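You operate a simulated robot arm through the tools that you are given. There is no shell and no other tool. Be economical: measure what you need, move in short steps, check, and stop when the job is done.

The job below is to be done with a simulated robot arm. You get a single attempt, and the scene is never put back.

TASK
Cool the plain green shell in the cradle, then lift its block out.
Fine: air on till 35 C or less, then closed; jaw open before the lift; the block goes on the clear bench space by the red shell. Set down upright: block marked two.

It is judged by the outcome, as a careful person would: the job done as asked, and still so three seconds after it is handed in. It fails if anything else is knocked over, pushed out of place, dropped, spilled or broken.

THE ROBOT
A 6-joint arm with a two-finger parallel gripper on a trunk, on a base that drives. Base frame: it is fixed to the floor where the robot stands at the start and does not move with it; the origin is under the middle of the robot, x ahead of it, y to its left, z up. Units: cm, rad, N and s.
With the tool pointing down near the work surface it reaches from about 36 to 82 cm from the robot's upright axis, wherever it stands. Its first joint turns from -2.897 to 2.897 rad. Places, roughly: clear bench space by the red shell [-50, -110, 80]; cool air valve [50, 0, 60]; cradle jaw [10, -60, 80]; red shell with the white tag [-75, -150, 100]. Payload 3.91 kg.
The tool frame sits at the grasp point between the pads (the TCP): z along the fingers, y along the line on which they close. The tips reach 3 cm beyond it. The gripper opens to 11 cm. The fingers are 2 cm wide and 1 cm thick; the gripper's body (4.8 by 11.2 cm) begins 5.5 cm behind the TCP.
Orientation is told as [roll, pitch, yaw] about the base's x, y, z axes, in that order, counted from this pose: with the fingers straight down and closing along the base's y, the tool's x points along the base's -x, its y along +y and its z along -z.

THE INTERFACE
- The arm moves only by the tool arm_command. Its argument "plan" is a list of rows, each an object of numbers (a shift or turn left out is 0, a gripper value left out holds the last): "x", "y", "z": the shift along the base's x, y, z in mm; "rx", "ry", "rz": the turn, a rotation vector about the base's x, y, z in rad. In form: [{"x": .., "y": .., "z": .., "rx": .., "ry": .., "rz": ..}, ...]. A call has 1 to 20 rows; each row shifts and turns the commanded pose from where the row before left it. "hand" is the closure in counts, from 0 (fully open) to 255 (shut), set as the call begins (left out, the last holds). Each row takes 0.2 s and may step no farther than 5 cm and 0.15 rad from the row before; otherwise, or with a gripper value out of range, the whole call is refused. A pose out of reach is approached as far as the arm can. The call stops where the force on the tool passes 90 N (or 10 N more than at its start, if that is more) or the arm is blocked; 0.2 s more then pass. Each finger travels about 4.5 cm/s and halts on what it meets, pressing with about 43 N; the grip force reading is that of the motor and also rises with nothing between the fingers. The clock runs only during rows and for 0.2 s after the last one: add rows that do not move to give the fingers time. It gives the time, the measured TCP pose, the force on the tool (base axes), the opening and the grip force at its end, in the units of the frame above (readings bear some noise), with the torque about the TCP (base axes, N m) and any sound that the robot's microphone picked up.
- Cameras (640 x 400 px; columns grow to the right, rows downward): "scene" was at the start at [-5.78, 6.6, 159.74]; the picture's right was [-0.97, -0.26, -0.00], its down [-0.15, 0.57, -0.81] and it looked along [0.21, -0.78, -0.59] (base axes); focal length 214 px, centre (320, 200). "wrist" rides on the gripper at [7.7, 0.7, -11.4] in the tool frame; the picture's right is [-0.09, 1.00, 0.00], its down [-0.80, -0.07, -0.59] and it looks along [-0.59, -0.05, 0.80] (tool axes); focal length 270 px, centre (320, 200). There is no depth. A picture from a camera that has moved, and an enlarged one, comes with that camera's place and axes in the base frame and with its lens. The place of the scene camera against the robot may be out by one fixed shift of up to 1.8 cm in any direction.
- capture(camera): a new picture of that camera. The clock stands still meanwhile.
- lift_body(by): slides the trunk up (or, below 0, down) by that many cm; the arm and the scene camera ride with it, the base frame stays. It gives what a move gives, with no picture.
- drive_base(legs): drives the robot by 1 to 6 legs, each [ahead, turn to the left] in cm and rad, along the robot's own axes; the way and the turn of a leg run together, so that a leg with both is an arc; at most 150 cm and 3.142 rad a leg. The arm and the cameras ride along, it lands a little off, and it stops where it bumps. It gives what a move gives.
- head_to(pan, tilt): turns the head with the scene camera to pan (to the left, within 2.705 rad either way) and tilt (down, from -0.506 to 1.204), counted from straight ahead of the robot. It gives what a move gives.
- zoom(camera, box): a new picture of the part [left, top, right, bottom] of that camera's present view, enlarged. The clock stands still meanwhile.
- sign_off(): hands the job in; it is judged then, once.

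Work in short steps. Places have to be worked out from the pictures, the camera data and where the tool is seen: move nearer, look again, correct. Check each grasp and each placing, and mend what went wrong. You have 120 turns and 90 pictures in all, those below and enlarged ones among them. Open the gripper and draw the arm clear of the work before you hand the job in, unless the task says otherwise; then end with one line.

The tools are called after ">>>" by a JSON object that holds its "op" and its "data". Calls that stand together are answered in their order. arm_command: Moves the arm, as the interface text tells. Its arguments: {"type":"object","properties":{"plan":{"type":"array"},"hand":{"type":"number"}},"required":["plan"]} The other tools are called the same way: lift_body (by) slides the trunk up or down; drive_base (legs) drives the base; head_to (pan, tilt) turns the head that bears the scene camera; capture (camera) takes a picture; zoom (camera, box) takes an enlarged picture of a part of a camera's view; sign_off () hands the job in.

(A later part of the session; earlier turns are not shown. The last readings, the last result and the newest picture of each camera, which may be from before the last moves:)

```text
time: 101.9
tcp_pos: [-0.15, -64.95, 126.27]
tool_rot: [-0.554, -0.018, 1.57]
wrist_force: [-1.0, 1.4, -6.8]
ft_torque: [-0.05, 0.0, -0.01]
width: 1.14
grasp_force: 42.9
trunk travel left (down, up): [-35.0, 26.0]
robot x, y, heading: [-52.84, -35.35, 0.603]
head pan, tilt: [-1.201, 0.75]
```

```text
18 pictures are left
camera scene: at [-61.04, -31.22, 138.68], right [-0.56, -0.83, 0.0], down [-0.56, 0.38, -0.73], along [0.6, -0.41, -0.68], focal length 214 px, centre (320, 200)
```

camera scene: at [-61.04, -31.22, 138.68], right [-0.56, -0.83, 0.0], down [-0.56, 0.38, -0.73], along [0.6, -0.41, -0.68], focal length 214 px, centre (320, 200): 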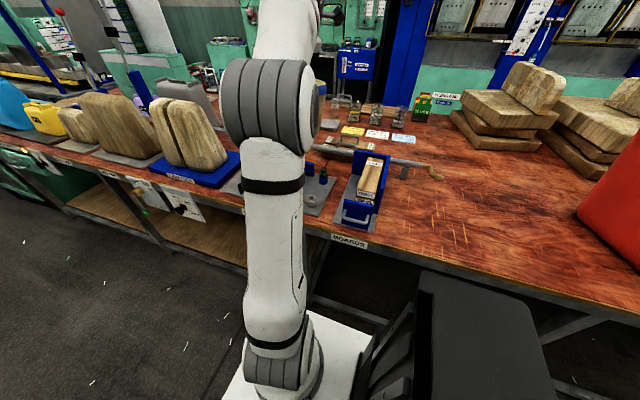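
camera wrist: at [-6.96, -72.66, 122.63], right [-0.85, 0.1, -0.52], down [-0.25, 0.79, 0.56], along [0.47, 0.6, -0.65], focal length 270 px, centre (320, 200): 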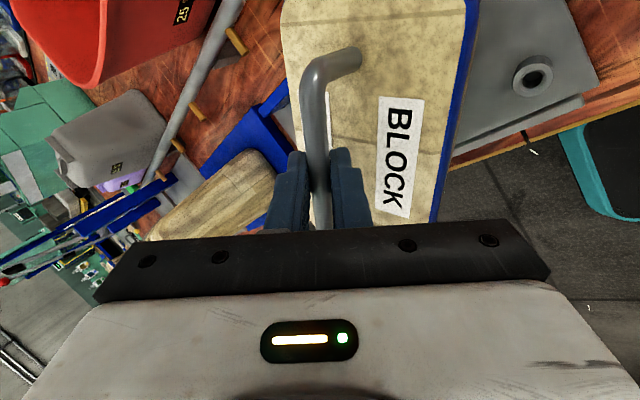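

Holding well. I swing the arm clockwise toward the target in gentle steps.

>>> {"op": "arm_command", "data": {"plan": [{"x": -15.9, "y": -26.6, "rz": -0.0512}, {"x": -17.2, "y": -25.8, "rz": -0.0512}, {"x": -18.5, "y": -24.9, "rz": -0.0512}, {"x": -19.8, "y": -23.9, "rz": -0.0512}, {"x": -20.9, "y": -22.9, "rz": -0.0512}, {"x": -22.1, "y": -21.7, "rz": -0.0512}, {"x": -23.2, "y": -20.6, "rz": -0.0512}, {"x": -24.2, "y": -19.4, "rz": -0.0512}, {"x": -25.2, "y": -18.1, "rz": -0.0512}, {"x": -26.1, "y": -16.8, "rz": -0.0512}, {}]}}

>>> {"op": "arm_command", "data": {"plan": [{"x": -26.9, "y": -15.4, "rz": -0.0512}, {"x": -27.6, "y": -14, "rz": -0.0512}, {"x": -28.3, "y": -12.6, "rz": -0.0512}, {"x": -28.9, "y": -11.1, "rz": -0.0512}, {"x": -29.5, "y": -9.6, "rz": -0.0512}, {"x": -29.9, "y": -8.1, "rz": -0.0512}, {"x": -30.3, "y": -6.5, "rz": -0.0512}, {"x": -30.6, "y": -5, "rz": -0.0512}, {"x": -30.8, "y": -3.5, "rz": -0.0512}, {"x": -30.9, "y": -1.8, "rz": -0.0512}, {}]}}

>>> {"op": "capture", "data": {"camera": "scene"}}

>>> {"op": "capture", "data": {"camera": "wrist"}}

```text
time: 104.3
tcp_pos: [-21.71, -86.98, 126.11]
tool_rot: [-0.556, -0.018, 1.058]
wrist_force: [0.5, -0.1, -7.3]
ft_torque: [-0.02, 0.06, 0.03]
width: 1.13
grasp_force: 42.8
trunk travel left (down, up): [-35.0, 26.0]
robot x, y, heading: [-52.71, -35.47, 0.603]
head pan, tilt: [-1.201, 0.75]
```

```text
time: 106.7
tcp_pos: [-50.98, -95.81, 126.11]
tool_rot: [-0.558, -0.018, 0.546]
wrist_force: [-1.1, 1.0, -6.3]
ft_torque: [-0.01, 0.08, 0.01]
width: 1.15
grasp_force: 43.1
trunk travel left (down, up): [-35.0, 26.0]
robot x, y, heading: [-52.63, -35.38, 0.606]
head pan, tilt: [-1.201, 0.75]
```

```text
17 pictures are left
camera scene: at [-61.13, -31.27, 138.67], right [-0.56, -0.83, 0.0], down [-0.56, 0.38, -0.73], along [0.61, -0.41, -0.68], focal length 214 px, centre (320, 200)
```

scene: 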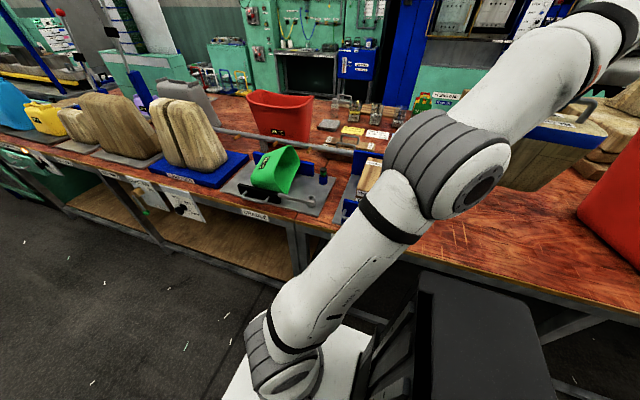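

```text
16 pictures are left
camera wrist: at [-61.31, -94.22, 135.38], right [-0.36, 0.77, -0.52], down [0.54, 0.63, 0.56], along [0.76, -0.09, -0.65], focal length 270 px, centre (320, 200)
```

wrist: 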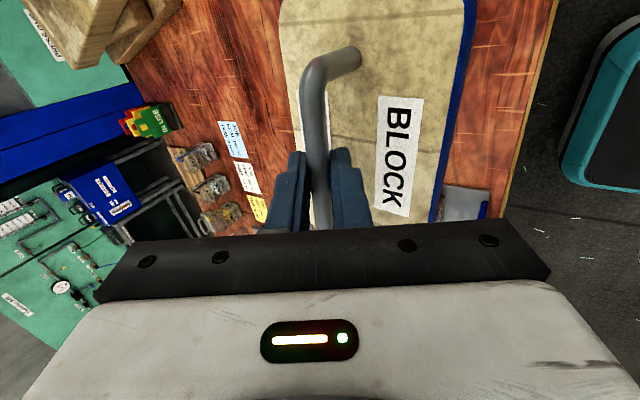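

The block hangs upright over the bench; the shell in the cradle is still tipped, to be mended after. I extend to above (-50,-108.5) and lower to z≈105.

>>> {"op": "arm_command", "data": {"plan": [{"x": 1.4, "y": -18.1}, {"x": 1.4, "y": -18.1}, {"x": 1.4, "y": -18.1}, {"x": 1.4, "y": -18.1}, {"x": 1.4, "y": -18.1}, {"x": 1.4, "y": -18.1}, {"x": 1.4, "y": -18.1}, {"z": -20}, {"z": -20}, {"z": -20}, {"z": -20}, {"z": -20}, {"z": -20}, {"z": -20}, {"z": -20}, {"z": -20}, {"z": -20}, {}]}}

>>> {"op": "head_to", "data": {"pan": -2.0, "tilt": 0.7}}

>>> {"op": "capture", "data": {"camera": "scene"}}

```text
time: 110.5
tcp_pos: [-49.63, -102.72, 101.38]
tool_rot: [-0.557, -0.017, 0.548]
wrist_force: [-0.5, -0.2, -6.1]
ft_torque: [-0.04, 0.17, -0.02]
width: 1.14
grasp_force: 43.0
out of reach, approached as far as the arm can: row 2, 3, 4, 5, 6, 7
trunk travel left (down, up): [-35.0, 26.0]
robot x, y, heading: [-52.53, -35.5, 0.602]
head pan, tilt: [-1.201, 0.75]
```

```text
time: 111.6
tcp_pos: [-49.63, -102.69, 101.37]
tool_rot: [-0.555, -0.016, 0.549]
wrist_force: [-1.2, -0.2, -5.1]
ft_torque: [-0.08, 0.19, -0.01]
width: 1.15
grasp_force: 43.2
trunk travel left (down, up): [-35.0, 26.0]
robot x, y, heading: [-52.95, -35.45, 0.601]
head pan, tilt: [-2.0, 0.7]
```

```text
15 pictures are left
camera scene: at [-66.49, -34.98, 139.1], right [-0.98, -0.17, 0.0], down [-0.11, 0.63, -0.76], along [0.13, -0.75, -0.64], focal length 214 px, centre (320, 200)
```

scene: 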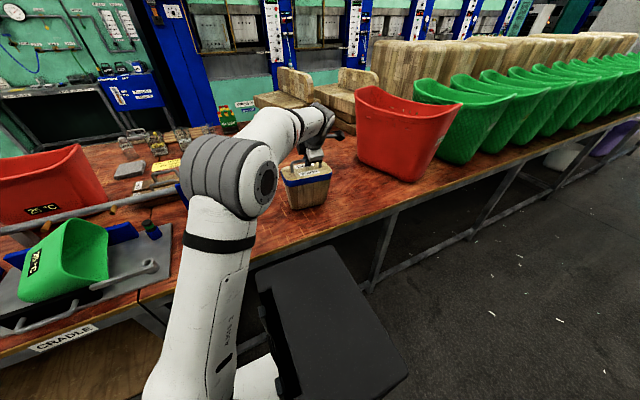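

The block is nearly down and upright, 7 cm short of the named spot. I raise 1 cm and extend 5 cm further.

>>> {"op": "arm_command", "data": {"plan": [{"z": 10}, {"y": -18}, {"y": -18}, {"y": -18}, {}]}}

>>> {"op": "zoom", "data": {"camera": "scene", "box": [240, 80, 400, 230]}}

```text
time: 112.8
tcp_pos: [-49.67, -108.05, 102.49]
tool_rot: [-0.555, -0.018, 0.548]
wrist_force: [-0.7, -0.1, -7.7]
ft_torque: [-0.02, 0.08, 0.01]
width: 1.11
grasp_force: 42.5
trunk travel left (down, up): [-35.0, 26.0]
robot x, y, heading: [-52.54, -35.6, 0.6]
head pan, tilt: [-2.0, 0.7]
```

```text
2.67 times, centred on (320, 155) of scene
camera zoom: at [-66.49, -35.02, 139.1], right [-0.98, -0.17, 0.0], down [-0.11, 0.64, -0.76], along [0.13, -0.75, -0.64], focal length 572 px, centre (320, 320)
```

zoom: 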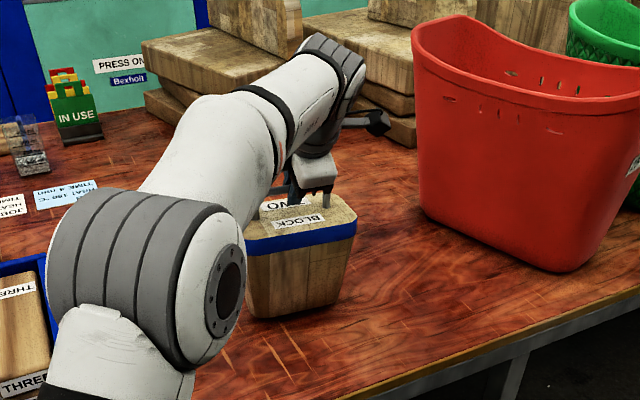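

Block hangs upright, clear of the red shell. I lower in small steps, watching for the load to come off.

>>> {"op": "arm_command", "data": {"plan": [{"z": -5}, {"z": -5}, {"z": -3}, {}]}}

>>> {"op": "arm_command", "data": {"plan": [{"z": -3}, {"z": -3}, {}]}}

```text
time: 113.8
tcp_pos: [-49.78, -107.92, 101.32]
tool_rot: [-0.56, -0.013, 0.549]
wrist_force: [2.6, 1.7, 4.5]
ft_torque: [-0.11, -0.06, 0.05]
width: 1.15
grasp_force: 42.5
trunk travel left (down, up): [-35.0, 26.0]
robot x, y, heading: [-52.49, -35.79, 0.599]
head pan, tilt: [-2.0, 0.7]
```

```text
time: 114.6
tcp_pos: [-49.81, -107.64, 101.18]
tool_rot: [-0.563, -0.009, 0.548]
wrist_force: [4.1, 5.7, 32.9]
ft_torque: [-0.65, 0.58, -0.03]
width: 1.14
grasp_force: 43.1
trunk travel left (down, up): [-35.0, 26.0]
robot x, y, heading: [-52.31, -35.42, 0.608]
head pan, tilt: [-2.0, 0.7]
```

The block is firmly on the bench. I ease off 5 mm, and open the fingers.

>>> {"op": "arm_command", "data": {"plan": [{"z": 3}, {"z": 2}, {}]}}

>>> {"op": "arm_command", "data": {"hand": 185, "plan": [{}, {}, {}, {}, {}]}}

>>> {"op": "capture", "data": {"camera": "wrist"}}

```text
time: 115.4
tcp_pos: [-49.82, -107.72, 101.31]
tool_rot: [-0.558, -0.015, 0.548]
wrist_force: [4.6, 4.1, 23.6]
ft_torque: [-0.2, 0.08, 0.09]
width: 1.16
grasp_force: 43.2
trunk travel left (down, up): [-35.0, 26.0]
robot x, y, heading: [-52.38, -35.55, 0.603]
head pan, tilt: [-2.0, 0.7]
```

```text
time: 116.6
tcp_pos: [-49.88, -107.93, 100.98]
tool_rot: [-0.557, -0.016, 0.548]
wrist_force: [-1.2, -0.1, -0.1]
ft_torque: [0.0, 0.0, 0.01]
width: 3.05
grasp_force: 0.1
trunk travel left (down, up): [-35.0, 26.0]
robot x, y, heading: [-52.59, -35.54, 0.606]
head pan, tilt: [-2.0, 0.7]
```

```text
13 pictures are left
camera wrist: at [-60.18, -106.38, 110.37], right [-0.36, 0.77, -0.52], down [0.54, 0.63, 0.56], along [0.76, -0.09, -0.65], focal length 270 px, centre (320, 200)
```

wrist: 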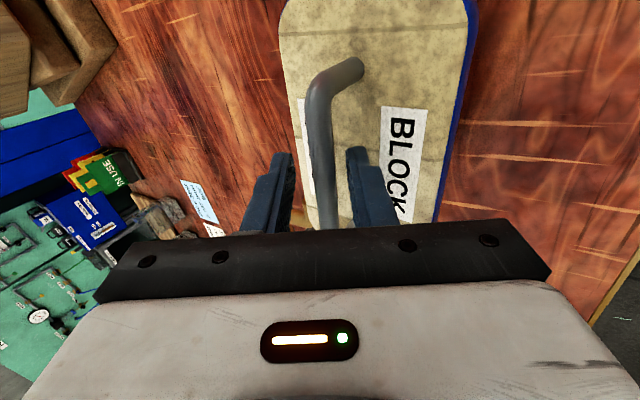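

Released, with the bar free between the fingers. I withdraw along the tool axis and then look at the block and the cradle.

>>> {"op": "arm_command", "data": {"plan": [{"x": -5.5, "y": 9, "z": 17}, {"x": -5.5, "y": 9, "z": 17}, {"x": -5.5, "y": 9, "z": 17}, {"x": -5.5, "y": 9, "z": 17}, {"x": -5.5, "y": 9, "z": 17}, {"x": -5.5, "y": 9, "z": 17}, {"z": 30}, {"z": 30}, {"z": 30}, {}]}}

>>> {"op": "capture", "data": {"camera": "scene"}}

>>> {"op": "zoom", "data": {"camera": "scene", "box": [0, 190, 190, 350]}}

```text
time: 118.8
tcp_pos: [-53.16, -102.32, 120.27]
tool_rot: [-0.557, -0.018, 0.547]
wrist_force: [-1.3, 0.3, 0.2]
ft_torque: [-0.02, 0.01, 0.0]
width: 3.06
grasp_force: 0.1
trunk travel left (down, up): [-35.0, 26.0]
robot x, y, heading: [-53.11, -35.51, 0.602]
head pan, tilt: [-2.0, 0.7]
```

```text
12 pictures are left
camera scene: at [-66.49, -34.92, 139.1], right [-0.98, -0.17, 0.0], down [-0.11, 0.63, -0.76], along [0.13, -0.75, -0.64], focal length 214 px, centre (320, 200)
```

scene: 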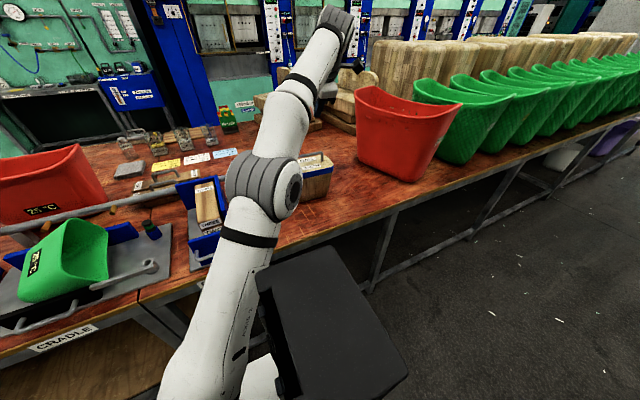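

```text
2.50 times, centred on (95, 270) of scene
camera zoom: at [-66.49, -34.92, 139.1], right [-0.98, -0.17, 0.0], down [-0.11, 0.63, -0.76], along [0.13, -0.75, -0.64], focal length 536 px, centre (882, 25)
```

zoom: 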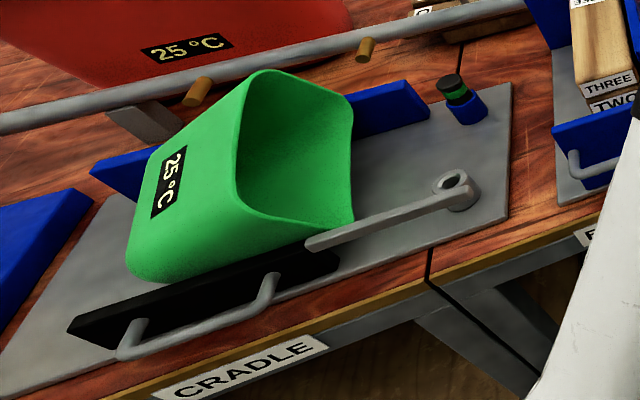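

Block TWO stands upright at its place. The emptied shell lies on its end in the cradle, its mouth toward the pin; it must be set upright again. I swing back that way, turning the tool so it will point along the bench into the shell's rim.

>>> {"op": "arm_command", "data": {"plan": [{"x": 31.4, "y": 8.8, "rz": 0.104}, {"x": 31.4, "y": 8.8, "rz": 0.104}, {"x": 31.4, "y": 8.8, "rz": 0.104}, {"x": 31.4, "y": 8.8, "rz": 0.104}, {"x": 27.6, "y": 15.3, "rz": 0.104}, {"x": 27.6, "y": 15.3, "rz": 0.104}, {"x": 27.6, "y": 15.3, "rz": 0.104}, {"x": 27.6, "y": 15.3, "rz": 0.104}, {"x": 22.8, "y": 19.5, "rz": 0.104}, {"x": 22.8, "y": 19.5, "rz": 0.104}, {"x": 22.8, "y": 19.5, "rz": 0.104}, {"x": 22.8, "y": 19.5, "rz": 0.104}, {"x": 18, "y": 22.5, "rz": 0.104}, {"x": 18, "y": 22.5, "rz": 0.104}, {"x": 18, "y": 22.5, "rz": 0.104}, {"x": 18, "y": 22.5, "rz": 0.104}, {}]}}

>>> {"op": "capture", "data": {"camera": "wrist"}}

```text
time: 122.4
tcp_pos: [-10.57, -77.32, 123.45]
tool_rot: [-0.557, -0.016, 2.21]
wrist_force: [0.3, 0.0, -0.8]
ft_torque: [0.03, 0.02, 0.0]
width: 3.03
grasp_force: 0.1
out of reach, approached as far as the arm can: row 14, 15, 16
trunk travel left (down, up): [-35.0, 26.0]
robot x, y, heading: [-52.46, -35.55, 0.607]
head pan, tilt: [-2.0, 0.7]
```

```text
10 pictures are left
camera wrist: at [-11.39, -87.68, 132.77], right [-0.74, -0.43, -0.53], down [-0.68, 0.48, 0.55], along [0.02, 0.76, -0.65], focal length 270 px, centre (320, 200)
```

wrist: 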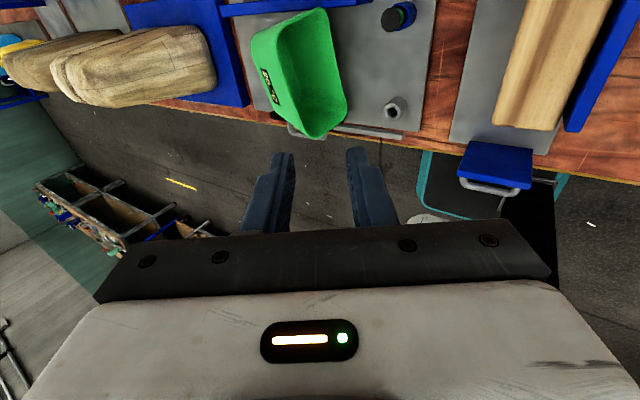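

Triangulated: the shell lies on its back with its front rim edge level at z≈92.7, from (12,-66) to (1.9,-54), mouth toward +u. I'll grip that edge's middle with the tool pointing along the bench. First I back the base 17 cm for a better arm posture.

>>> {"op": "drive_base", "data": {"legs": [[-17, 0]]}}

>>> {"op": "arm_command", "data": {"plan": [{"x": 28.4, "y": 25.6, "rx": 0.0453, "ry": -0.0612}, {"x": 28.4, "y": 25.6, "rx": 0.0453, "ry": -0.0612}, {"x": 28.4, "y": 25.6, "rx": 0.0453, "ry": -0.0612}, {"x": 28.4, "y": 25.6, "rx": 0.0453, "ry": -0.0612}, {"x": 28.4, "y": 25.6, "rx": 0.0453, "ry": -0.0612}, {"x": 28.4, "y": 25.6, "rx": 0.0453, "ry": -0.0612}, {"x": 28.4, "y": 25.6, "rx": 0.0453, "ry": -0.0612}, {"x": 28.4, "y": 25.6, "rx": 0.0453, "ry": -0.0612}, {}]}}

```text
time: 123.9
tcp_pos: [-24.69, -87.21, 123.53]
tool_rot: [-0.558, -0.017, 2.211]
wrist_force: [0.8, 0.1, 0.6]
ft_torque: [0.02, 0.0, 0.01]
width: 3.02
grasp_force: 0.1
trunk travel left (down, up): [-35.0, 26.0]
robot x, y, heading: [-66.79, -45.54, 0.608]
head pan, tilt: [-2.0, 0.7]
```

```text
time: 125.9
tcp_pos: [-1.73, -66.61, 123.31]
tool_rot: [-1.166, -0.011, 2.22]
wrist_force: [0.3, -0.2, -0.1]
ft_torque: [-0.02, 0.01, -0.04]
width: 3.02
grasp_force: 0.0
trunk travel left (down, up): [-35.0, 26.0]
robot x, y, heading: [-67.1, -45.26, 0.609]
head pan, tilt: [-2.0, 0.7]
```

The pose is reached without trouble. I lower to the approach height and look.

>>> {"op": "arm_command", "data": {"plan": [{"z": -38}, {"z": -38}, {"z": -38}, {"z": -38}, {"z": -38}, {"z": -35}, {}]}}

>>> {"op": "capture", "data": {"camera": "wrist"}}

```text
time: 127.5
tcp_pos: [8.67, -70.51, 113.12]
tool_rot: [-1.164, -0.014, 2.221]
wrist_force: [1.0, -0.5, -0.5]
ft_torque: [0.01, -0.01, -0.01]
width: 3.04
grasp_force: 0.2
out of reach, approached as far as the arm can: row 1, 2, 3, 4, 5, 6
trunk travel left (down, up): [-35.0, 26.0]
robot x, y, heading: [-66.58, -45.4, 0.6]
head pan, tilt: [-2.0, 0.7]
```

```text
9 pictures are left
camera wrist: at [4.6, -83.27, 116.98], right [-0.37, -0.16, -0.91], down [-0.89, 0.32, 0.31], along [0.24, 0.93, -0.26], focal length 270 px, centre (320, 200)
```

wrist: 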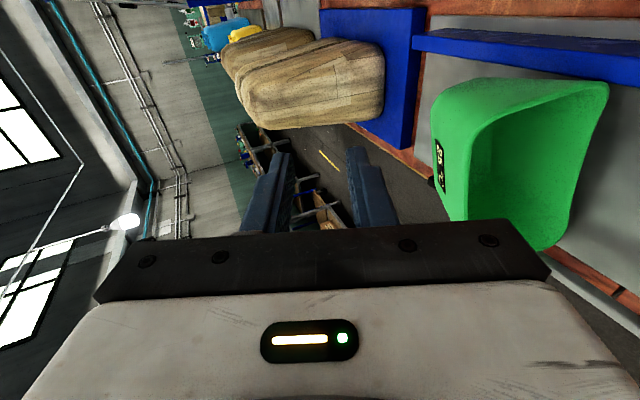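

The lower height is out of reach with this trunk setting. I return to the good pose and lower with the trunk instead.

>>> {"op": "arm_command", "data": {"plan": [{"x": -26, "y": 9.8, "z": 25.5}, {"x": -26, "y": 9.8, "z": 25.5}, {"x": -26, "y": 9.8, "z": 25.5}, {"x": -26, "y": 9.8, "z": 25.5}, {}]}}

>>> {"op": "lift_body", "data": {"by": -24}}

>>> {"op": "capture", "data": {"camera": "wrist"}}

```text
time: 128.7
tcp_pos: [-1.71, -66.76, 123.76]
tool_rot: [-1.165, -0.009, 2.221]
wrist_force: [-0.3, -0.4, 0.1]
ft_torque: [-0.02, -0.01, -0.03]
width: 3.04
grasp_force: 0.0
out of reach, approached as far as the arm can: row 1
trunk travel left (down, up): [-35.0, 26.0]
robot x, y, heading: [-66.43, -44.87, 0.608]
head pan, tilt: [-2.0, 0.7]
```

```text
time: 131.2
tcp_pos: [-1.72, -66.67, 99.71]
tool_rot: [-1.165, -0.01, 2.22]
wrist_force: [0.1, -0.5, -0.1]
ft_torque: [0.04, 0.01, -0.01]
width: 3.03
grasp_force: 0.0
trunk travel left (down, up): [-11.0, 50.0]
robot x, y, heading: [-66.9, -45.22, 0.603]
head pan, tilt: [-2.0, 0.7]
```

```text
8 pictures are left
camera wrist: at [-5.79, -79.53, 103.66], right [-0.37, -0.16, -0.91], down [-0.9, 0.32, 0.31], along [0.25, 0.93, -0.26], focal length 270 px, centre (320, 200)
```

wrist: 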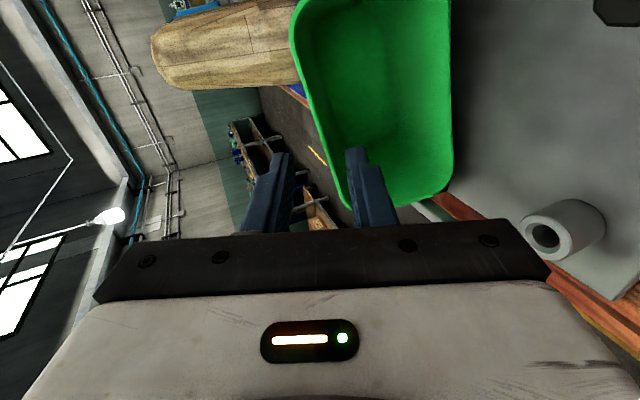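

The shell's upper rim edge lies right on the tool axis ~11.7 cm ahead. I advance 9 cm and look.

>>> {"op": "arm_command", "data": {"plan": [{"x": 16.6, "y": 12.3, "z": -8.8}, {"x": 16.6, "y": 12.3, "z": -8.8}, {"x": 16.6, "y": 12.3, "z": -8.8}, {"x": 16.6, "y": 12.3, "z": -8.8}, {}]}}

>>> {"op": "capture", "data": {"camera": "wrist"}}

```text
time: 132.4
tcp_pos: [4.9, -61.91, 96.08]
tool_rot: [-1.167, -0.01, 2.22]
wrist_force: [0.3, 0.3, 0.4]
ft_torque: [0.01, -0.02, 0.02]
width: 3.04
grasp_force: 0.0
trunk travel left (down, up): [-11.0, 50.0]
robot x, y, heading: [-66.78, -45.1, 0.603]
head pan, tilt: [-2.0, 0.7]
```

```text
7 pictures are left
camera wrist: at [0.81, -74.68, 100.03], right [-0.37, -0.16, -0.91], down [-0.9, 0.32, 0.31], along [0.25, 0.93, -0.26], focal length 270 px, centre (320, 200)
```

wrist: 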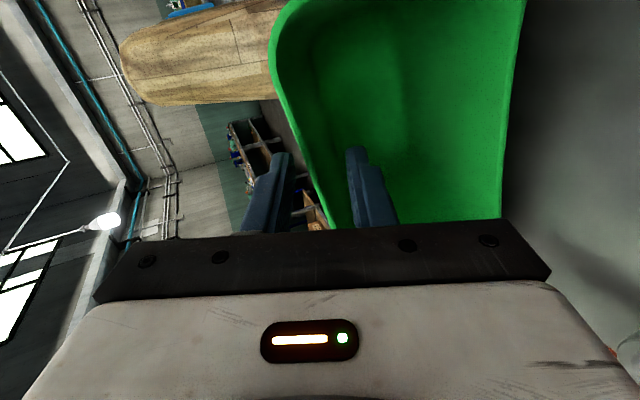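

The wall edge is between the fingertips. I advance 2.5 cm more and close.

>>> {"op": "arm_command", "data": {"plan": [{"x": 9.2, "y": 6.8, "z": -4.9}, {"x": 9.2, "y": 6.8, "z": -4.9}, {}]}}

>>> {"op": "arm_command", "data": {"hand": 255, "plan": [{}, {}, {}, {}, {}]}}

```text
time: 133.2
tcp_pos: [6.66, -60.32, 95.23]
tool_rot: [-1.166, -0.01, 2.222]
wrist_force: [0.1, -0.5, 0.8]
ft_torque: [-0.02, 0.02, 0.01]
width: 3.02
grasp_force: 0.1
trunk travel left (down, up): [-11.0, 50.0]
robot x, y, heading: [-66.91, -45.37, 0.604]
head pan, tilt: [-2.0, 0.7]
```

```text
time: 134.4
tcp_pos: [6.57, -60.32, 95.53]
tool_rot: [-1.168, -0.007, 2.221]
wrist_force: [1.7, -2.1, 16.5]
ft_torque: [-1.18, -0.15, 0.07]
width: 0.85
grasp_force: 43.1
trunk travel left (down, up): [-11.0, 50.0]
robot x, y, heading: [-66.79, -45.27, 0.605]
head pan, tilt: [-2.0, 0.7]
```

Wall gripped (0.85 cm). I lift with the trunk 20 cm to clear the cradle.

>>> {"op": "arm_command", "data": {"plan": [{"z": 8}, {"z": 8}, {"z": 8}, {}]}}

>>> {"op": "lift_body", "data": {"by": 20}}

>>> {"op": "head_to", "data": {"pan": -1.1, "tilt": 0.6}}

>>> {"op": "capture", "data": {"camera": "scene"}}

```text
time: 135.4
tcp_pos: [6.8, -60.4, 97.82]
tool_rot: [-1.166, -0.012, 2.219]
wrist_force: [-0.1, 0.5, -0.6]
ft_torque: [-0.03, 0.04, 0.0]
width: 0.42
grasp_force: 42.9
trunk travel left (down, up): [-11.0, 50.0]
robot x, y, heading: [-66.79, -45.3, 0.608]
head pan, tilt: [-2.0, 0.7]
```

```text
time: 137.6
tcp_pos: [6.78, -60.34, 117.69]
tool_rot: [-1.165, -0.012, 2.22]
wrist_force: [0.7, 0.3, -1.4]
ft_torque: [-0.04, 0.04, 0.02]
width: 0.42
grasp_force: 42.6
trunk travel left (down, up): [-31.0, 30.0]
robot x, y, heading: [-66.99, -45.57, 0.609]
head pan, tilt: [-2.0, 0.7]
```

```text
time: 138.8
tcp_pos: [6.7, -60.4, 117.72]
tool_rot: [-1.165, -0.011, 2.221]
wrist_force: [-1.0, 0.5, -1.2]
ft_torque: [-0.01, 0.02, 0.01]
width: 0.42
grasp_force: 42.6
trunk travel left (down, up): [-31.0, 30.0]
robot x, y, heading: [-66.82, -45.5, 0.603]
head pan, tilt: [-1.1, 0.6]
```

```text
6 pictures are left
camera scene: at [-74.35, -40.56, 135.96], right [-0.47, -0.88, 0.0], down [-0.5, 0.27, -0.82], along [0.73, -0.39, -0.57], focal length 214 px, centre (320, 200)
```

scene: 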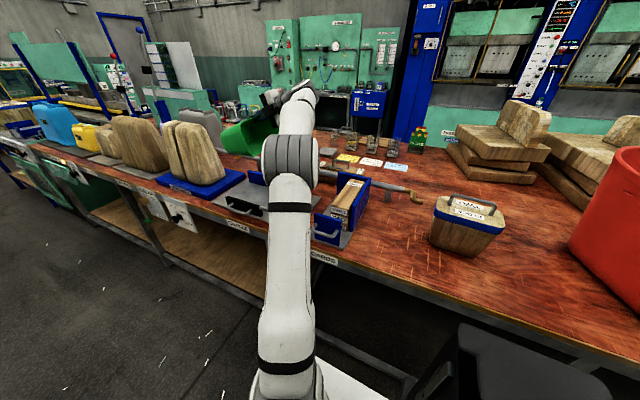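

The shell is held (~1 N, wall 0.4 cm) and block TWO stands fine. I now tip the tool from level to just past vertical so the shell's mouth turns up.

>>> {"op": "arm_command", "data": {"plan": [{"rx": -0.0589, "ry": 0.0796}, {"rx": -0.0589, "ry": 0.0796}, {"rx": -0.0589, "ry": 0.0796}, {"rx": -0.0589, "ry": 0.0796}, {"rx": -0.0589, "ry": 0.0796}, {"rx": -0.0589, "ry": 0.0796}, {"rx": -0.0589, "ry": 0.0796}, {"rx": -0.0589, "ry": 0.0796}, {"rx": -0.0589, "ry": 0.0796}, {"rx": -0.0589, "ry": 0.0796}, {"rx": -0.0589, "ry": 0.0796}, {"rx": -0.0589, "ry": 0.0796}, {"rx": -0.0589, "ry": 0.0796}, {}]}}

>>> {"op": "arm_command", "data": {"plan": [{"rz": 0.1}, {"rz": 0.1}, {"rz": 0.1}, {"rz": 0.1}, {"rz": 0.1}, {"rz": 0.1}, {"rz": 0.1}, {"rz": 0.1}, {}]}}

```text
time: 141.8
tcp_pos: [-2.04, -57.97, 110.74]
tool_rot: [0.119, -0.012, 2.201]
wrist_force: [0.4, 0.2, -0.9]
ft_torque: [0.0, -0.05, 0.0]
width: 0.41
grasp_force: 43.0
out of reach, approached as far as the arm can: row 5, 6, 7, 8, 9, 10, 11, 12, 13
trunk travel left (down, up): [-31.0, 30.0]
robot x, y, heading: [-66.65, -45.9, 0.608]
head pan, tilt: [-1.1, 0.6]
```

```text
time: 143.8
tcp_pos: [-2.09, -57.93, 110.85]
tool_rot: [0.121, -0.014, 2.749]
wrist_force: [-0.3, 0.2, -1.1]
ft_torque: [0.05, 0.0, -0.01]
width: 0.45
grasp_force: 43.3
out of reach, approached as far as the arm can: row 6, 7, 8
trunk travel left (down, up): [-31.0, 30.0]
robot x, y, heading: [-66.93, -45.47, 0.604]
head pan, tilt: [-1.1, 0.6]
```

The yaw hits a wrist limit at 2.75, so I'll set the shell down upright in the cradle in its turned pose and re-grip it flipped. First I raise the trunk, turn back, retract, and then drive ahead 33 cm to gain reach.

>>> {"op": "lift_body", "data": {"by": 15}}

>>> {"op": "arm_command", "data": {"plan": [{"x": -13.4, "y": -23.6, "rz": -0.0913}, {"x": -13.4, "y": -23.6, "rz": -0.0913}, {"x": -13.4, "y": -23.6, "rz": -0.0913}, {"x": -13.4, "y": -23.6, "rz": -0.0913}, {"x": -13.4, "y": -23.6, "rz": -0.0913}, {"x": -13.4, "y": -23.6, "rz": -0.0913}, {}]}}

>>> {"op": "drive_base", "data": {"legs": [[11, 0.01], [11, 0.01], [11, 0.01]]}}

>>> {"op": "capture", "data": {"camera": "scene"}}

```text
time: 145.5
tcp_pos: [-2.06, -58.16, 125.78]
tool_rot: [0.12, -0.015, 2.749]
wrist_force: [-0.9, 0.2, -0.1]
ft_torque: [0.03, -0.03, 0.04]
width: 0.41
grasp_force: 42.8
trunk travel left (down, up): [-46.0, 15.0]
robot x, y, heading: [-66.94, -45.1, 0.607]
head pan, tilt: [-1.1, 0.6]
```

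```text
time: 147.1
tcp_pos: [-10.28, -72.14, 125.57]
tool_rot: [0.122, -0.014, 2.198]
wrist_force: [-0.2, 0.5, -0.7]
ft_torque: [0.01, -0.05, 0.02]
width: 0.43
grasp_force: 43.0
trunk travel left (down, up): [-46.0, 15.0]
robot x, y, heading: [-66.81, -45.46, 0.604]
head pan, tilt: [-1.1, 0.6]
```

```text
time: 149.9
tcp_pos: [17.59, -51.1, 125.55]
tool_rot: [0.121, -0.016, 2.229]
wrist_force: [-0.1, -0.8, -0.6]
ft_torque: [-0.03, -0.03, 0.0]
width: 0.43
grasp_force: 43.0
trunk travel left (down, up): [-46.0, 15.0]
robot x, y, heading: [-40.07, -26.27, 0.634]
head pan, tilt: [-1.1, 0.6]
```

```text
5 pictures are left
camera scene: at [-47.32, -21.43, 150.97], right [-0.45, -0.89, 0.0], down [-0.51, 0.25, -0.82], along [0.74, -0.37, -0.57], focal length 214 px, centre (320, 200)
```

scene: 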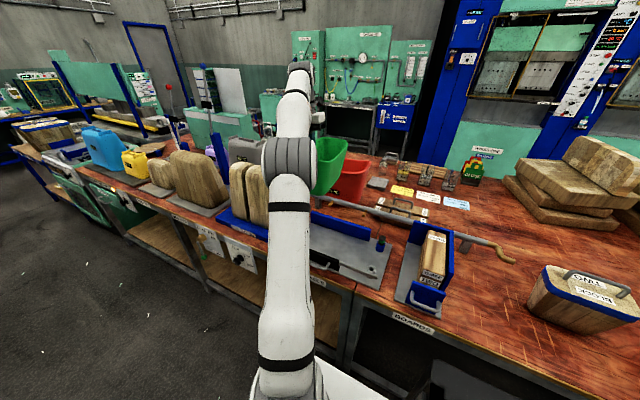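

The shell hangs upright above the cradle. I shift slightly so its base fits between fence and open jaw, and lower.

>>> {"op": "arm_command", "data": {"plan": [{"x": -6, "y": -2, "z": -30}, {"x": -6, "y": -2, "z": -30}, {"z": -35}, {"z": -35}, {"z": -35}, {"z": -35}, {"z": -20}, {}]}}

>>> {"op": "zoom", "data": {"camera": "scene", "box": [240, 150, 410, 300]}}

```text
time: 151.7
tcp_pos: [16.44, -51.4, 103.49]
tool_rot: [0.12, -0.014, 2.231]
wrist_force: [1.0, 0.4, 0.0]
ft_torque: [0.01, -0.02, 0.01]
width: 0.44
grasp_force: 43.1
trunk travel left (down, up): [-46.0, 15.0]
robot x, y, heading: [-39.7, -25.91, 0.64]
head pan, tilt: [-1.1, 0.6]
```

```text
2.67 times, centred on (325, 225) of scene
camera zoom: at [-47.41, -21.48, 150.96], right [-0.45, -0.89, 0.0], down [-0.51, 0.25, -0.82], along [0.74, -0.37, -0.57], focal length 572 px, centre (307, 133)
```

zoom: 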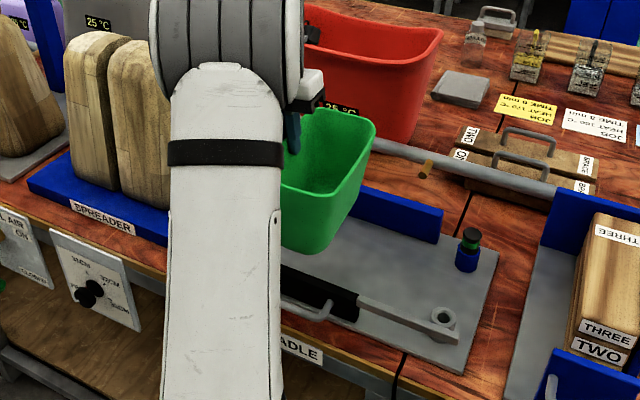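

The shell is level just above the plate. I lower in small steps to contact.

>>> {"op": "arm_command", "data": {"plan": [{"z": -8}, {"z": -8}, {"z": -8}, {"z": -8}, {}]}}

>>> {"op": "arm_command", "data": {"plan": [{"z": -5}, {"z": -5}, {}]}}

```text
time: 152.9
tcp_pos: [16.44, -51.53, 100.44]
tool_rot: [0.121, -0.017, 2.231]
wrist_force: [-0.4, -0.7, -0.7]
ft_torque: [0.01, -0.07, -0.02]
width: 0.45
grasp_force: 43.3
trunk travel left (down, up): [-46.0, 15.0]
robot x, y, heading: [-39.88, -25.86, 0.633]
head pan, tilt: [-1.1, 0.6]
```

```text
time: 153.7
tcp_pos: [16.37, -51.63, 99.43]
tool_rot: [0.12, -0.015, 2.229]
wrist_force: [0.6, 0.6, -1.4]
ft_torque: [0.01, -0.08, 0.05]
width: 0.43
grasp_force: 43.3
trunk travel left (down, up): [-46.0, 15.0]
robot x, y, heading: [-39.96, -26.11, 0.635]
head pan, tilt: [-1.1, 0.6]
```

>>> {"op": "arm_command", "data": {"plan": [{"z": -5}, {"z": -5}, {}]}}

>>> {"op": "arm_command", "data": {"plan": [{"z": -4}, {"z": -4}, {}]}}

```text
time: 154.5
tcp_pos: [16.55, -51.53, 98.61]
tool_rot: [0.117, -0.009, 2.232]
wrist_force: [17.1, -10.2, 26.2]
ft_torque: [-0.14, 0.4, 0.23]
width: 0.45
grasp_force: 42.7
trunk travel left (down, up): [-46.0, 15.0]
robot x, y, heading: [-39.67, -26.02, 0.638]
head pan, tilt: [-1.1, 0.6]
```

```text
time: 155.3
tcp_pos: [16.54, -51.53, 97.57]
tool_rot: [0.119, -0.012, 2.23]
wrist_force: [14.0, -10.6, 25.6]
ft_torque: [-0.2, 0.69, 0.53]
width: 0.45
grasp_force: 42.4
trunk travel left (down, up): [-46.0, 15.0]
robot x, y, heading: [-39.45, -26.24, 0.633]
head pan, tilt: [-1.1, 0.6]
```

The contact has a sideways component toward the fence, so the base is touching the open jaw. I raise 2 cm, shift 1.2 cm inward and lower again.

>>> {"op": "arm_command", "data": {"plan": [{"z": 10}, {"z": 15}, {"x": 7.1, "y": -9.6}, {"z": -10}, {"z": -6}, {}]}}

>>> {"op": "arm_command", "data": {"plan": [{"z": -5}, {"z": -5}, {}]}}

```text
time: 156.7
tcp_pos: [17.04, -52.45, 98.46]
tool_rot: [0.121, -0.015, 2.231]
wrist_force: [0.8, -0.3, -0.8]
ft_torque: [0.01, -0.01, 0.04]
width: 0.43
grasp_force: 42.9
trunk travel left (down, up): [-46.0, 15.0]
robot x, y, heading: [-40.11, -25.94, 0.637]
head pan, tilt: [-1.1, 0.6]
```

```text
time: 157.5
tcp_pos: [16.93, -52.54, 97.61]
tool_rot: [0.121, -0.012, 2.231]
wrist_force: [2.2, 0.3, 4.9]
ft_torque: [0.28, 0.47, -0.16]
width: 0.43
grasp_force: 42.7
trunk travel left (down, up): [-46.0, 15.0]
robot x, y, heading: [-39.45, -26.15, 0.64]
head pan, tilt: [-1.1, 0.6]
```

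Now the contact is vertical. I press 5 mm more and check with a picture before releasing.

>>> {"op": "arm_command", "data": {"plan": [{"z": -3}, {"z": -3}, {}]}}

>>> {"op": "capture", "data": {"camera": "wrist"}}

```text
time: 158.3
tcp_pos: [17.18, -52.45, 97.04]
tool_rot: [0.119, -0.009, 2.231]
wrist_force: [17.2, -11.2, 23.5]
ft_torque: [-0.01, 0.63, 0.31]
width: 0.46
grasp_force: 42.6
trunk travel left (down, up): [-46.0, 15.0]
robot x, y, heading: [-39.63, -26.38, 0.633]
head pan, tilt: [-1.1, 0.6]
```

```text
3 pictures are left
camera wrist: at [22.34, -58.38, 108.56], right [-0.83, -0.54, 0.12], down [-0.38, 0.71, 0.59], along [-0.4, 0.45, -0.8], focal length 270 px, centre (320, 200)
```

wrist: 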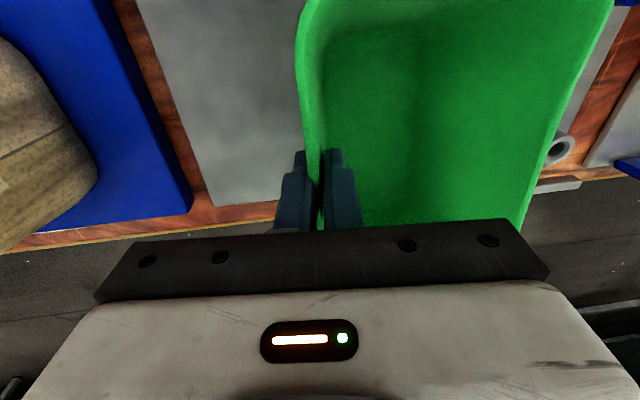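

Still touching the jaw side slightly; I raise, shift 8 mm more inward and lower again.

>>> {"op": "arm_command", "data": {"plan": [{"z": 10}, {"z": 8}, {"x": 4.8, "y": -6.4}, {"z": -8}, {"z": -5}, {}]}}

>>> {"op": "arm_command", "data": {"plan": [{"z": -4}, {"z": -3}, {}]}}

>>> {"op": "arm_command", "data": {"plan": [{"z": -4}, {}]}}

```text
time: 159.7
tcp_pos: [17.49, -53.24, 97.54]
tool_rot: [0.12, -0.017, 2.231]
wrist_force: [-0.8, 0.9, -0.1]
ft_torque: [0.04, -0.06, 0.01]
width: 0.43
grasp_force: 43.5
trunk travel left (down, up): [-46.0, 15.0]
robot x, y, heading: [-39.58, -26.1, 0.636]
head pan, tilt: [-1.1, 0.6]
```

```text
time: 160.5
tcp_pos: [17.51, -53.05, 96.82]
tool_rot: [0.121, -0.016, 2.231]
wrist_force: [0.2, 0.0, -0.6]
ft_torque: [0.02, -0.05, -0.03]
width: 0.42
grasp_force: 42.7
trunk travel left (down, up): [-46.0, 15.0]
robot x, y, heading: [-39.56, -25.89, 0.637]
head pan, tilt: [-1.1, 0.6]
```

```text
time: 161.1
tcp_pos: [17.57, -53.25, 96.29]
tool_rot: [0.12, -0.017, 2.23]
wrist_force: [-0.7, 0.1, -0.7]
ft_torque: [0.01, -0.05, -0.01]
width: 0.42
grasp_force: 43.6
trunk travel left (down, up): [-46.0, 15.0]
robot x, y, heading: [-39.76, -25.98, 0.637]
head pan, tilt: [-1.1, 0.6]
```

Free of contact now at 96.3. I keep lowering in 4 mm steps to find the plate.

>>> {"op": "arm_command", "data": {"plan": [{"z": -4}, {}]}}

>>> {"op": "arm_command", "data": {"plan": [{"z": -4}, {}]}}

>>> {"op": "arm_command", "data": {"plan": [{"z": -4}, {}]}}

```text
time: 161.7
tcp_pos: [17.6, -53.13, 95.86]
tool_rot: [0.119, -0.014, 2.231]
wrist_force: [0.5, -0.4, -1.3]
ft_torque: [-0.03, -0.11, 0.02]
width: 0.42
grasp_force: 42.9
trunk travel left (down, up): [-46.0, 15.0]
robot x, y, heading: [-39.75, -26.2, 0.633]
head pan, tilt: [-1.1, 0.6]
```

```text
time: 162.3
tcp_pos: [17.59, -53.15, 95.53]
tool_rot: [0.119, -0.015, 2.231]
wrist_force: [4.7, -4.3, 5.0]
ft_torque: [-0.04, -0.04, 0.08]
width: 0.43
grasp_force: 42.9
trunk travel left (down, up): [-46.0, 15.0]
robot x, y, heading: [-39.67, -26.37, 0.638]
head pan, tilt: [-1.1, 0.6]
```

```text
time: 162.9
tcp_pos: [17.5, -53.19, 95.1]
tool_rot: [0.121, -0.012, 2.23]
wrist_force: [7.0, -6.2, 5.9]
ft_torque: [-0.13, -0.03, 0.22]
width: 0.44
grasp_force: 43.0
trunk travel left (down, up): [-46.0, 15.0]
robot x, y, heading: [-39.53, -26.13, 0.64]
head pan, tilt: [-1.1, 0.6]
```

The tapered wall is touching the jaw's top edge again; the plate is ~1.5 cm lower. I repeat: up, 8 mm inward, down.

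>>> {"op": "arm_command", "data": {"plan": [{"z": 8}, {"x": 4.8, "y": -6.4}, {"z": -6}, {"z": -4}, {"z": -4}, {}]}}

>>> {"op": "arm_command", "data": {"plan": [{"z": -4}, {}]}}

>>> {"op": "arm_command", "data": {"plan": [{"z": -4}, {}]}}

```text
time: 164.3
tcp_pos: [17.85, -53.77, 94.37]
tool_rot: [0.122, -0.014, 2.23]
wrist_force: [-0.1, 0.7, -0.3]
ft_torque: [0.01, -0.06, -0.01]
width: 0.45
grasp_force: 42.5
trunk travel left (down, up): [-46.0, 15.0]
robot x, y, heading: [-39.63, -25.96, 0.637]
head pan, tilt: [-1.1, 0.6]
```

```text
time: 164.9
tcp_pos: [18.08, -53.66, 94.04]
tool_rot: [0.121, -0.015, 2.232]
wrist_force: [-0.1, -0.7, -0.8]
ft_torque: [0.02, -0.05, 0.03]
width: 0.39
grasp_force: 43.2
trunk travel left (down, up): [-46.0, 15.0]
robot x, y, heading: [-40.0, -25.97, 0.635]
head pan, tilt: [-1.1, 0.6]
```

```text
time: 165.5
tcp_pos: [18.12, -53.79, 93.75]
tool_rot: [0.12, -0.013, 2.233]
wrist_force: [-0.5, -0.5, 0.5]
ft_torque: [-0.04, -0.06, 0.03]
width: 0.44
grasp_force: 42.7
trunk travel left (down, up): [-46.0, 15.0]
robot x, y, heading: [-39.83, -25.68, 0.637]
head pan, tilt: [-1.1, 0.6]
```

>>> {"op": "arm_command", "data": {"plan": [{"z": -3}, {}]}}

>>> {"op": "arm_command", "data": {"plan": [{"z": -3}, {}]}}

>>> {"op": "arm_command", "data": {"plan": [{"z": -3}, {}]}}

```text
time: 166.1
tcp_pos: [18.08, -53.69, 93.65]
tool_rot: [0.118, -0.011, 2.23]
wrist_force: [1.4, 1.9, 13.3]
ft_torque: [-0.88, -0.11, 0.12]
width: 0.44
grasp_force: 43.0
trunk travel left (down, up): [-46.0, 15.0]
robot x, y, heading: [-39.69, -26.2, 0.639]
head pan, tilt: [-1.1, 0.6]
```

```text
time: 166.7
tcp_pos: [18.01, -53.56, 93.44]
tool_rot: [0.118, -0.012, 2.232]
wrist_force: [1.1, 7.6, 24.3]
ft_torque: [-0.99, -0.05, 0.06]
width: 0.48
grasp_force: 43.2
trunk travel left (down, up): [-46.0, 15.0]
robot x, y, heading: [-39.49, -26.39, 0.632]
head pan, tilt: [-1.1, 0.6]
```

```text
time: 167.3
tcp_pos: [17.88, -53.65, 93.15]
tool_rot: [0.12, -0.012, 2.231]
wrist_force: [-0.8, 7.9, 26.1]
ft_torque: [-1.08, 0.19, -0.15]
width: 0.42
grasp_force: 43.0
trunk travel left (down, up): [-46.0, 15.0]
robot x, y, heading: [-39.64, -25.83, 0.635]
head pan, tilt: [-1.1, 0.6]
```

The shell now stands on the plate. I ease off and release, then raise clear.

>>> {"op": "arm_command", "data": {"plan": [{"z": 4}, {}]}}

>>> {"op": "arm_command", "data": {"hand": 185, "plan": [{}, {}, {}, {}]}}

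>>> {"op": "arm_command", "data": {"plan": [{"x": 1.5, "y": 1, "z": 20}, {"x": 1.5, "y": 1, "z": 20}, {"x": 1.5, "y": 1, "z": 20}, {"x": 1.5, "y": 1, "z": 20}, {"z": 30}, {"z": 30}, {}]}}

>>> {"op": "zoom", "data": {"camera": "wrist", "box": [120, 0, 640, 240]}}

```text
time: 167.9
tcp_pos: [17.99, -53.67, 93.09]
tool_rot: [0.122, -0.016, 2.231]
wrist_force: [-2.3, 2.4, 5.8]
ft_torque: [-0.44, 0.27, -0.17]
width: 0.43
grasp_force: 42.9
trunk travel left (down, up): [-46.0, 15.0]
robot x, y, heading: [-39.6, -26.22, 0.634]
head pan, tilt: [-1.1, 0.6]
```

```text
time: 168.9
tcp_pos: [18.03, -53.7, 93.18]
tool_rot: [0.121, -0.015, 2.23]
wrist_force: [-0.6, 0.1, -0.6]
ft_torque: [-0.04, -0.01, -0.03]
width: 3.04
grasp_force: 0.1
trunk travel left (down, up): [-46.0, 15.0]
robot x, y, heading: [-39.67, -26.26, 0.633]
head pan, tilt: [-1.1, 0.6]
```

```text
time: 170.5
tcp_pos: [18.63, -53.2, 107.24]
tool_rot: [0.121, -0.015, 2.23]
wrist_force: [1.1, -0.2, -0.1]
ft_torque: [-0.04, 0.0, 0.02]
width: 3.02
grasp_force: 0.1
trunk travel left (down, up): [-46.0, 15.0]
robot x, y, heading: [-39.89, -26.32, 0.633]
head pan, tilt: [-1.1, 0.6]
```

```text
1.23 times, centred on (380, 120) of wrist
camera zoom: at [23.86, -59.15, 118.65], right [-0.83, -0.54, 0.12], down [-0.37, 0.71, 0.59], along [-0.41, 0.45, -0.8], focal length 333 px, centre (246, 298)
```

zoom: 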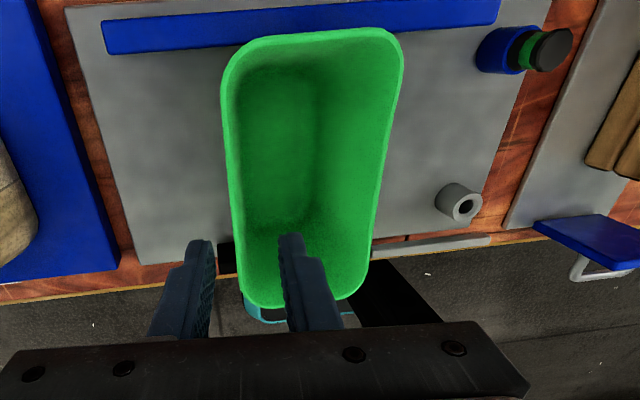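

The shell stands upright in the cradle, its long side across the plate; it needs a quarter turn and a small shift. I flip the tool by π in hover so I can re-grip and turn it the needed way.

>>> {"op": "arm_command", "data": {"plan": [{"z": 20, "rz": -0.15}, {"rz": -0.15}, {"rz": -0.15}, {"rz": -0.15}, {"rz": -0.15}, {"rz": -0.15}, {"rz": -0.15}, {"rz": -0.15}, {"rz": -0.15}, {"rz": -0.15}, {"rz": -0.15}, {"rz": -0.15}, {"rz": -0.15}, {"rz": -0.15}, {"rz": -0.15}, {"rz": -0.15}, {"rz": -0.15}, {"rz": -0.15}, {"rz": -0.15}, {"rz": -0.15}]}}

>>> {"op": "arm_command", "data": {"plan": [{"rz": -0.1416}, {"rx": -0.0714, "ry": 0.0965}, {"rx": -0.0714, "ry": 0.0965}, {}]}}

```text
time: 174.7
tcp_pos: [18.67, -53.43, 109.25]
tool_rot: [0.121, -0.013, -0.769]
wrist_force: [0.6, 0.2, -0.6]
ft_torque: [0.0, -0.04, -0.02]
width: 3.03
grasp_force: 0.0
trunk travel left (down, up): [-46.0, 15.0]
robot x, y, heading: [-39.58, -26.18, 0.635]
head pan, tilt: [-1.1, 0.6]
```

```text
time: 175.7
tcp_pos: [18.56, -53.34, 109.27]
tool_rot: [-0.121, -0.007, -0.908]
wrist_force: [-0.9, -0.5, -0.8]
ft_torque: [-0.03, 0.0, 0.0]
width: 3.03
grasp_force: 0.0
trunk travel left (down, up): [-46.0, 15.0]
robot x, y, heading: [-40.08, -26.05, 0.634]
head pan, tilt: [-1.1, 0.6]
```

Flipped and leaned to match the wall. I move over the front wall's middle and descend astride it.

>>> {"op": "arm_command", "data": {"plan": [{"x": -4, "y": 27}, {"x": -3.9, "y": -2.9, "z": -40}, {"x": -3.9, "y": -2.9, "z": -40}, {"x": -3.9, "y": -2.9, "z": -40}, {"x": -3.9, "y": -2.9, "z": -38}, {}]}}

>>> {"op": "arm_command", "data": {"hand": 255, "plan": [{}, {}, {}, {}, {}]}}

```text
time: 177.1
tcp_pos: [16.63, -51.71, 93.56]
tool_rot: [-0.12, -0.009, -0.907]
wrist_force: [-0.6, -0.3, -0.6]
ft_torque: [0.0, 0.02, 0.03]
width: 3.02
grasp_force: 0.0
trunk travel left (down, up): [-46.0, 15.0]
robot x, y, heading: [-39.68, -26.09, 0.637]
head pan, tilt: [-1.1, 0.6]
```

```text
time: 178.3
tcp_pos: [16.57, -51.75, 93.61]
tool_rot: [-0.12, -0.007, -0.907]
wrist_force: [-1.5, -0.4, 1.8]
ft_torque: [-0.34, 0.19, -0.08]
width: 0.43
grasp_force: 42.6
trunk travel left (down, up): [-46.0, 15.0]
robot x, y, heading: [-39.51, -25.9, 0.635]
head pan, tilt: [-1.1, 0.6]
```

Gripped again. I lift 14 cm, turn a quarter turn and move over the proper seat.

>>> {"op": "arm_command", "data": {"plan": [{"z": 29}, {"z": 29}, {"z": 29}, {"z": 29}, {"z": 29}, {"x": -5.3, "y": -3.2, "rz": 0.129}, {"x": -5.3, "y": -3.2, "rz": 0.129}, {"x": -5.3, "y": -3.2, "rz": 0.129}, {"x": -5.3, "y": -3.2, "rz": 0.129}, {"x": -5.3, "y": -3.2, "rz": 0.129}, {"x": -5.3, "y": -3.2, "rz": 0.129}, {"x": -5.3, "y": -3.2, "rz": 0.129}, {"x": -5.3, "y": -3.2, "rz": 0.129}, {"x": -5.3, "y": -3.2, "rz": 0.129}, {"x": -5.3, "y": -3.2, "rz": 0.129}, {"x": -5.3, "y": -3.2, "rz": 0.129}, {"x": -5.3, "y": -3.2, "rz": 0.129}, {}]}}

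```text
time: 182.1
tcp_pos: [10.44, -55.73, 107.95]
tool_rot: [-0.121, -0.008, 0.641]
wrist_force: [0.2, 0.2, -1.1]
ft_torque: [0.02, 0.03, -0.01]
width: 0.43
grasp_force: 43.1
trunk travel left (down, up): [-46.0, 15.0]
robot x, y, heading: [-39.69, -26.39, 0.638]
head pan, tilt: [-1.1, 0.6]
```

In position (n≈51, u≈24.8). I lower, slowing near the plate.

>>> {"op": "arm_command", "data": {"plan": [{"z": -28}, {"z": -28}, {"z": -28}, {"z": -26}, {}]}}

>>> {"op": "arm_command", "data": {"plan": [{"z": -5}, {"z": -5}, {}]}}

>>> {"op": "arm_command", "data": {"plan": [{"z": -5}, {"z": -5}, {}]}}

```text
time: 183.3
tcp_pos: [10.35, -55.63, 97.04]
tool_rot: [-0.12, -0.007, 0.639]
wrist_force: [0.7, -0.1, -0.3]
ft_torque: [0.03, 0.03, -0.01]
width: 0.41
grasp_force: 43.2
trunk travel left (down, up): [-46.0, 15.0]
robot x, y, heading: [-39.97, -26.1, 0.633]
head pan, tilt: [-1.1, 0.6]
```

```text
time: 184.1
tcp_pos: [10.29, -55.56, 95.93]
tool_rot: [-0.119, -0.01, 0.641]
wrist_force: [-0.6, -1.1, -0.2]
ft_torque: [0.06, -0.01, 0.01]
width: 0.43
grasp_force: 43.5
trunk travel left (down, up): [-46.0, 15.0]
robot x, y, heading: [-39.76, -26.18, 0.635]
head pan, tilt: [-1.1, 0.6]
```

```text
time: 184.9
tcp_pos: [10.29, -55.55, 94.99]
tool_rot: [-0.12, -0.01, 0.64]
wrist_force: [-0.2, -0.9, -1.3]
ft_torque: [0.05, 0.06, 0.0]
width: 0.45
grasp_force: 43.3
trunk travel left (down, up): [-46.0, 15.0]
robot x, y, heading: [-39.79, -26.12, 0.636]
head pan, tilt: [-1.1, 0.6]
```

No contact yet. I go on in small steps.

>>> {"op": "arm_command", "data": {"plan": [{"z": -4}, {"z": -4}, {}]}}

>>> {"op": "arm_command", "data": {"plan": [{"z": -4}, {}]}}

>>> {"op": "arm_command", "data": {"plan": [{"z": -3}, {}]}}

```text
time: 185.7
tcp_pos: [10.36, -55.77, 94.15]
tool_rot: [-0.119, -0.008, 0.639]
wrist_force: [0.5, -0.2, -0.3]
ft_torque: [0.04, 0.05, 0.03]
width: 0.43
grasp_force: 43.1
trunk travel left (down, up): [-46.0, 15.0]
robot x, y, heading: [-39.74, -25.91, 0.636]
head pan, tilt: [-1.1, 0.6]
```

```text
time: 186.3
tcp_pos: [10.37, -55.57, 93.73]
tool_rot: [-0.12, -0.008, 0.642]
wrist_force: [-0.6, 0.6, -0.5]
ft_torque: [0.03, 0.03, -0.01]
width: 0.43
grasp_force: 43.0
trunk travel left (down, up): [-46.0, 15.0]
robot x, y, heading: [-39.87, -25.9, 0.638]
head pan, tilt: [-1.1, 0.6]
```

```text
time: 186.9
tcp_pos: [10.34, -55.62, 93.55]
tool_rot: [-0.122, -0.009, 0.641]
wrist_force: [-0.5, 1.4, 3.5]
ft_torque: [0.04, -0.46, 0.14]
width: 0.43
grasp_force: 42.8
trunk travel left (down, up): [-46.0, 15.0]
robot x, y, heading: [-39.53, -26.02, 0.64]
head pan, tilt: [-1.1, 0.6]
```

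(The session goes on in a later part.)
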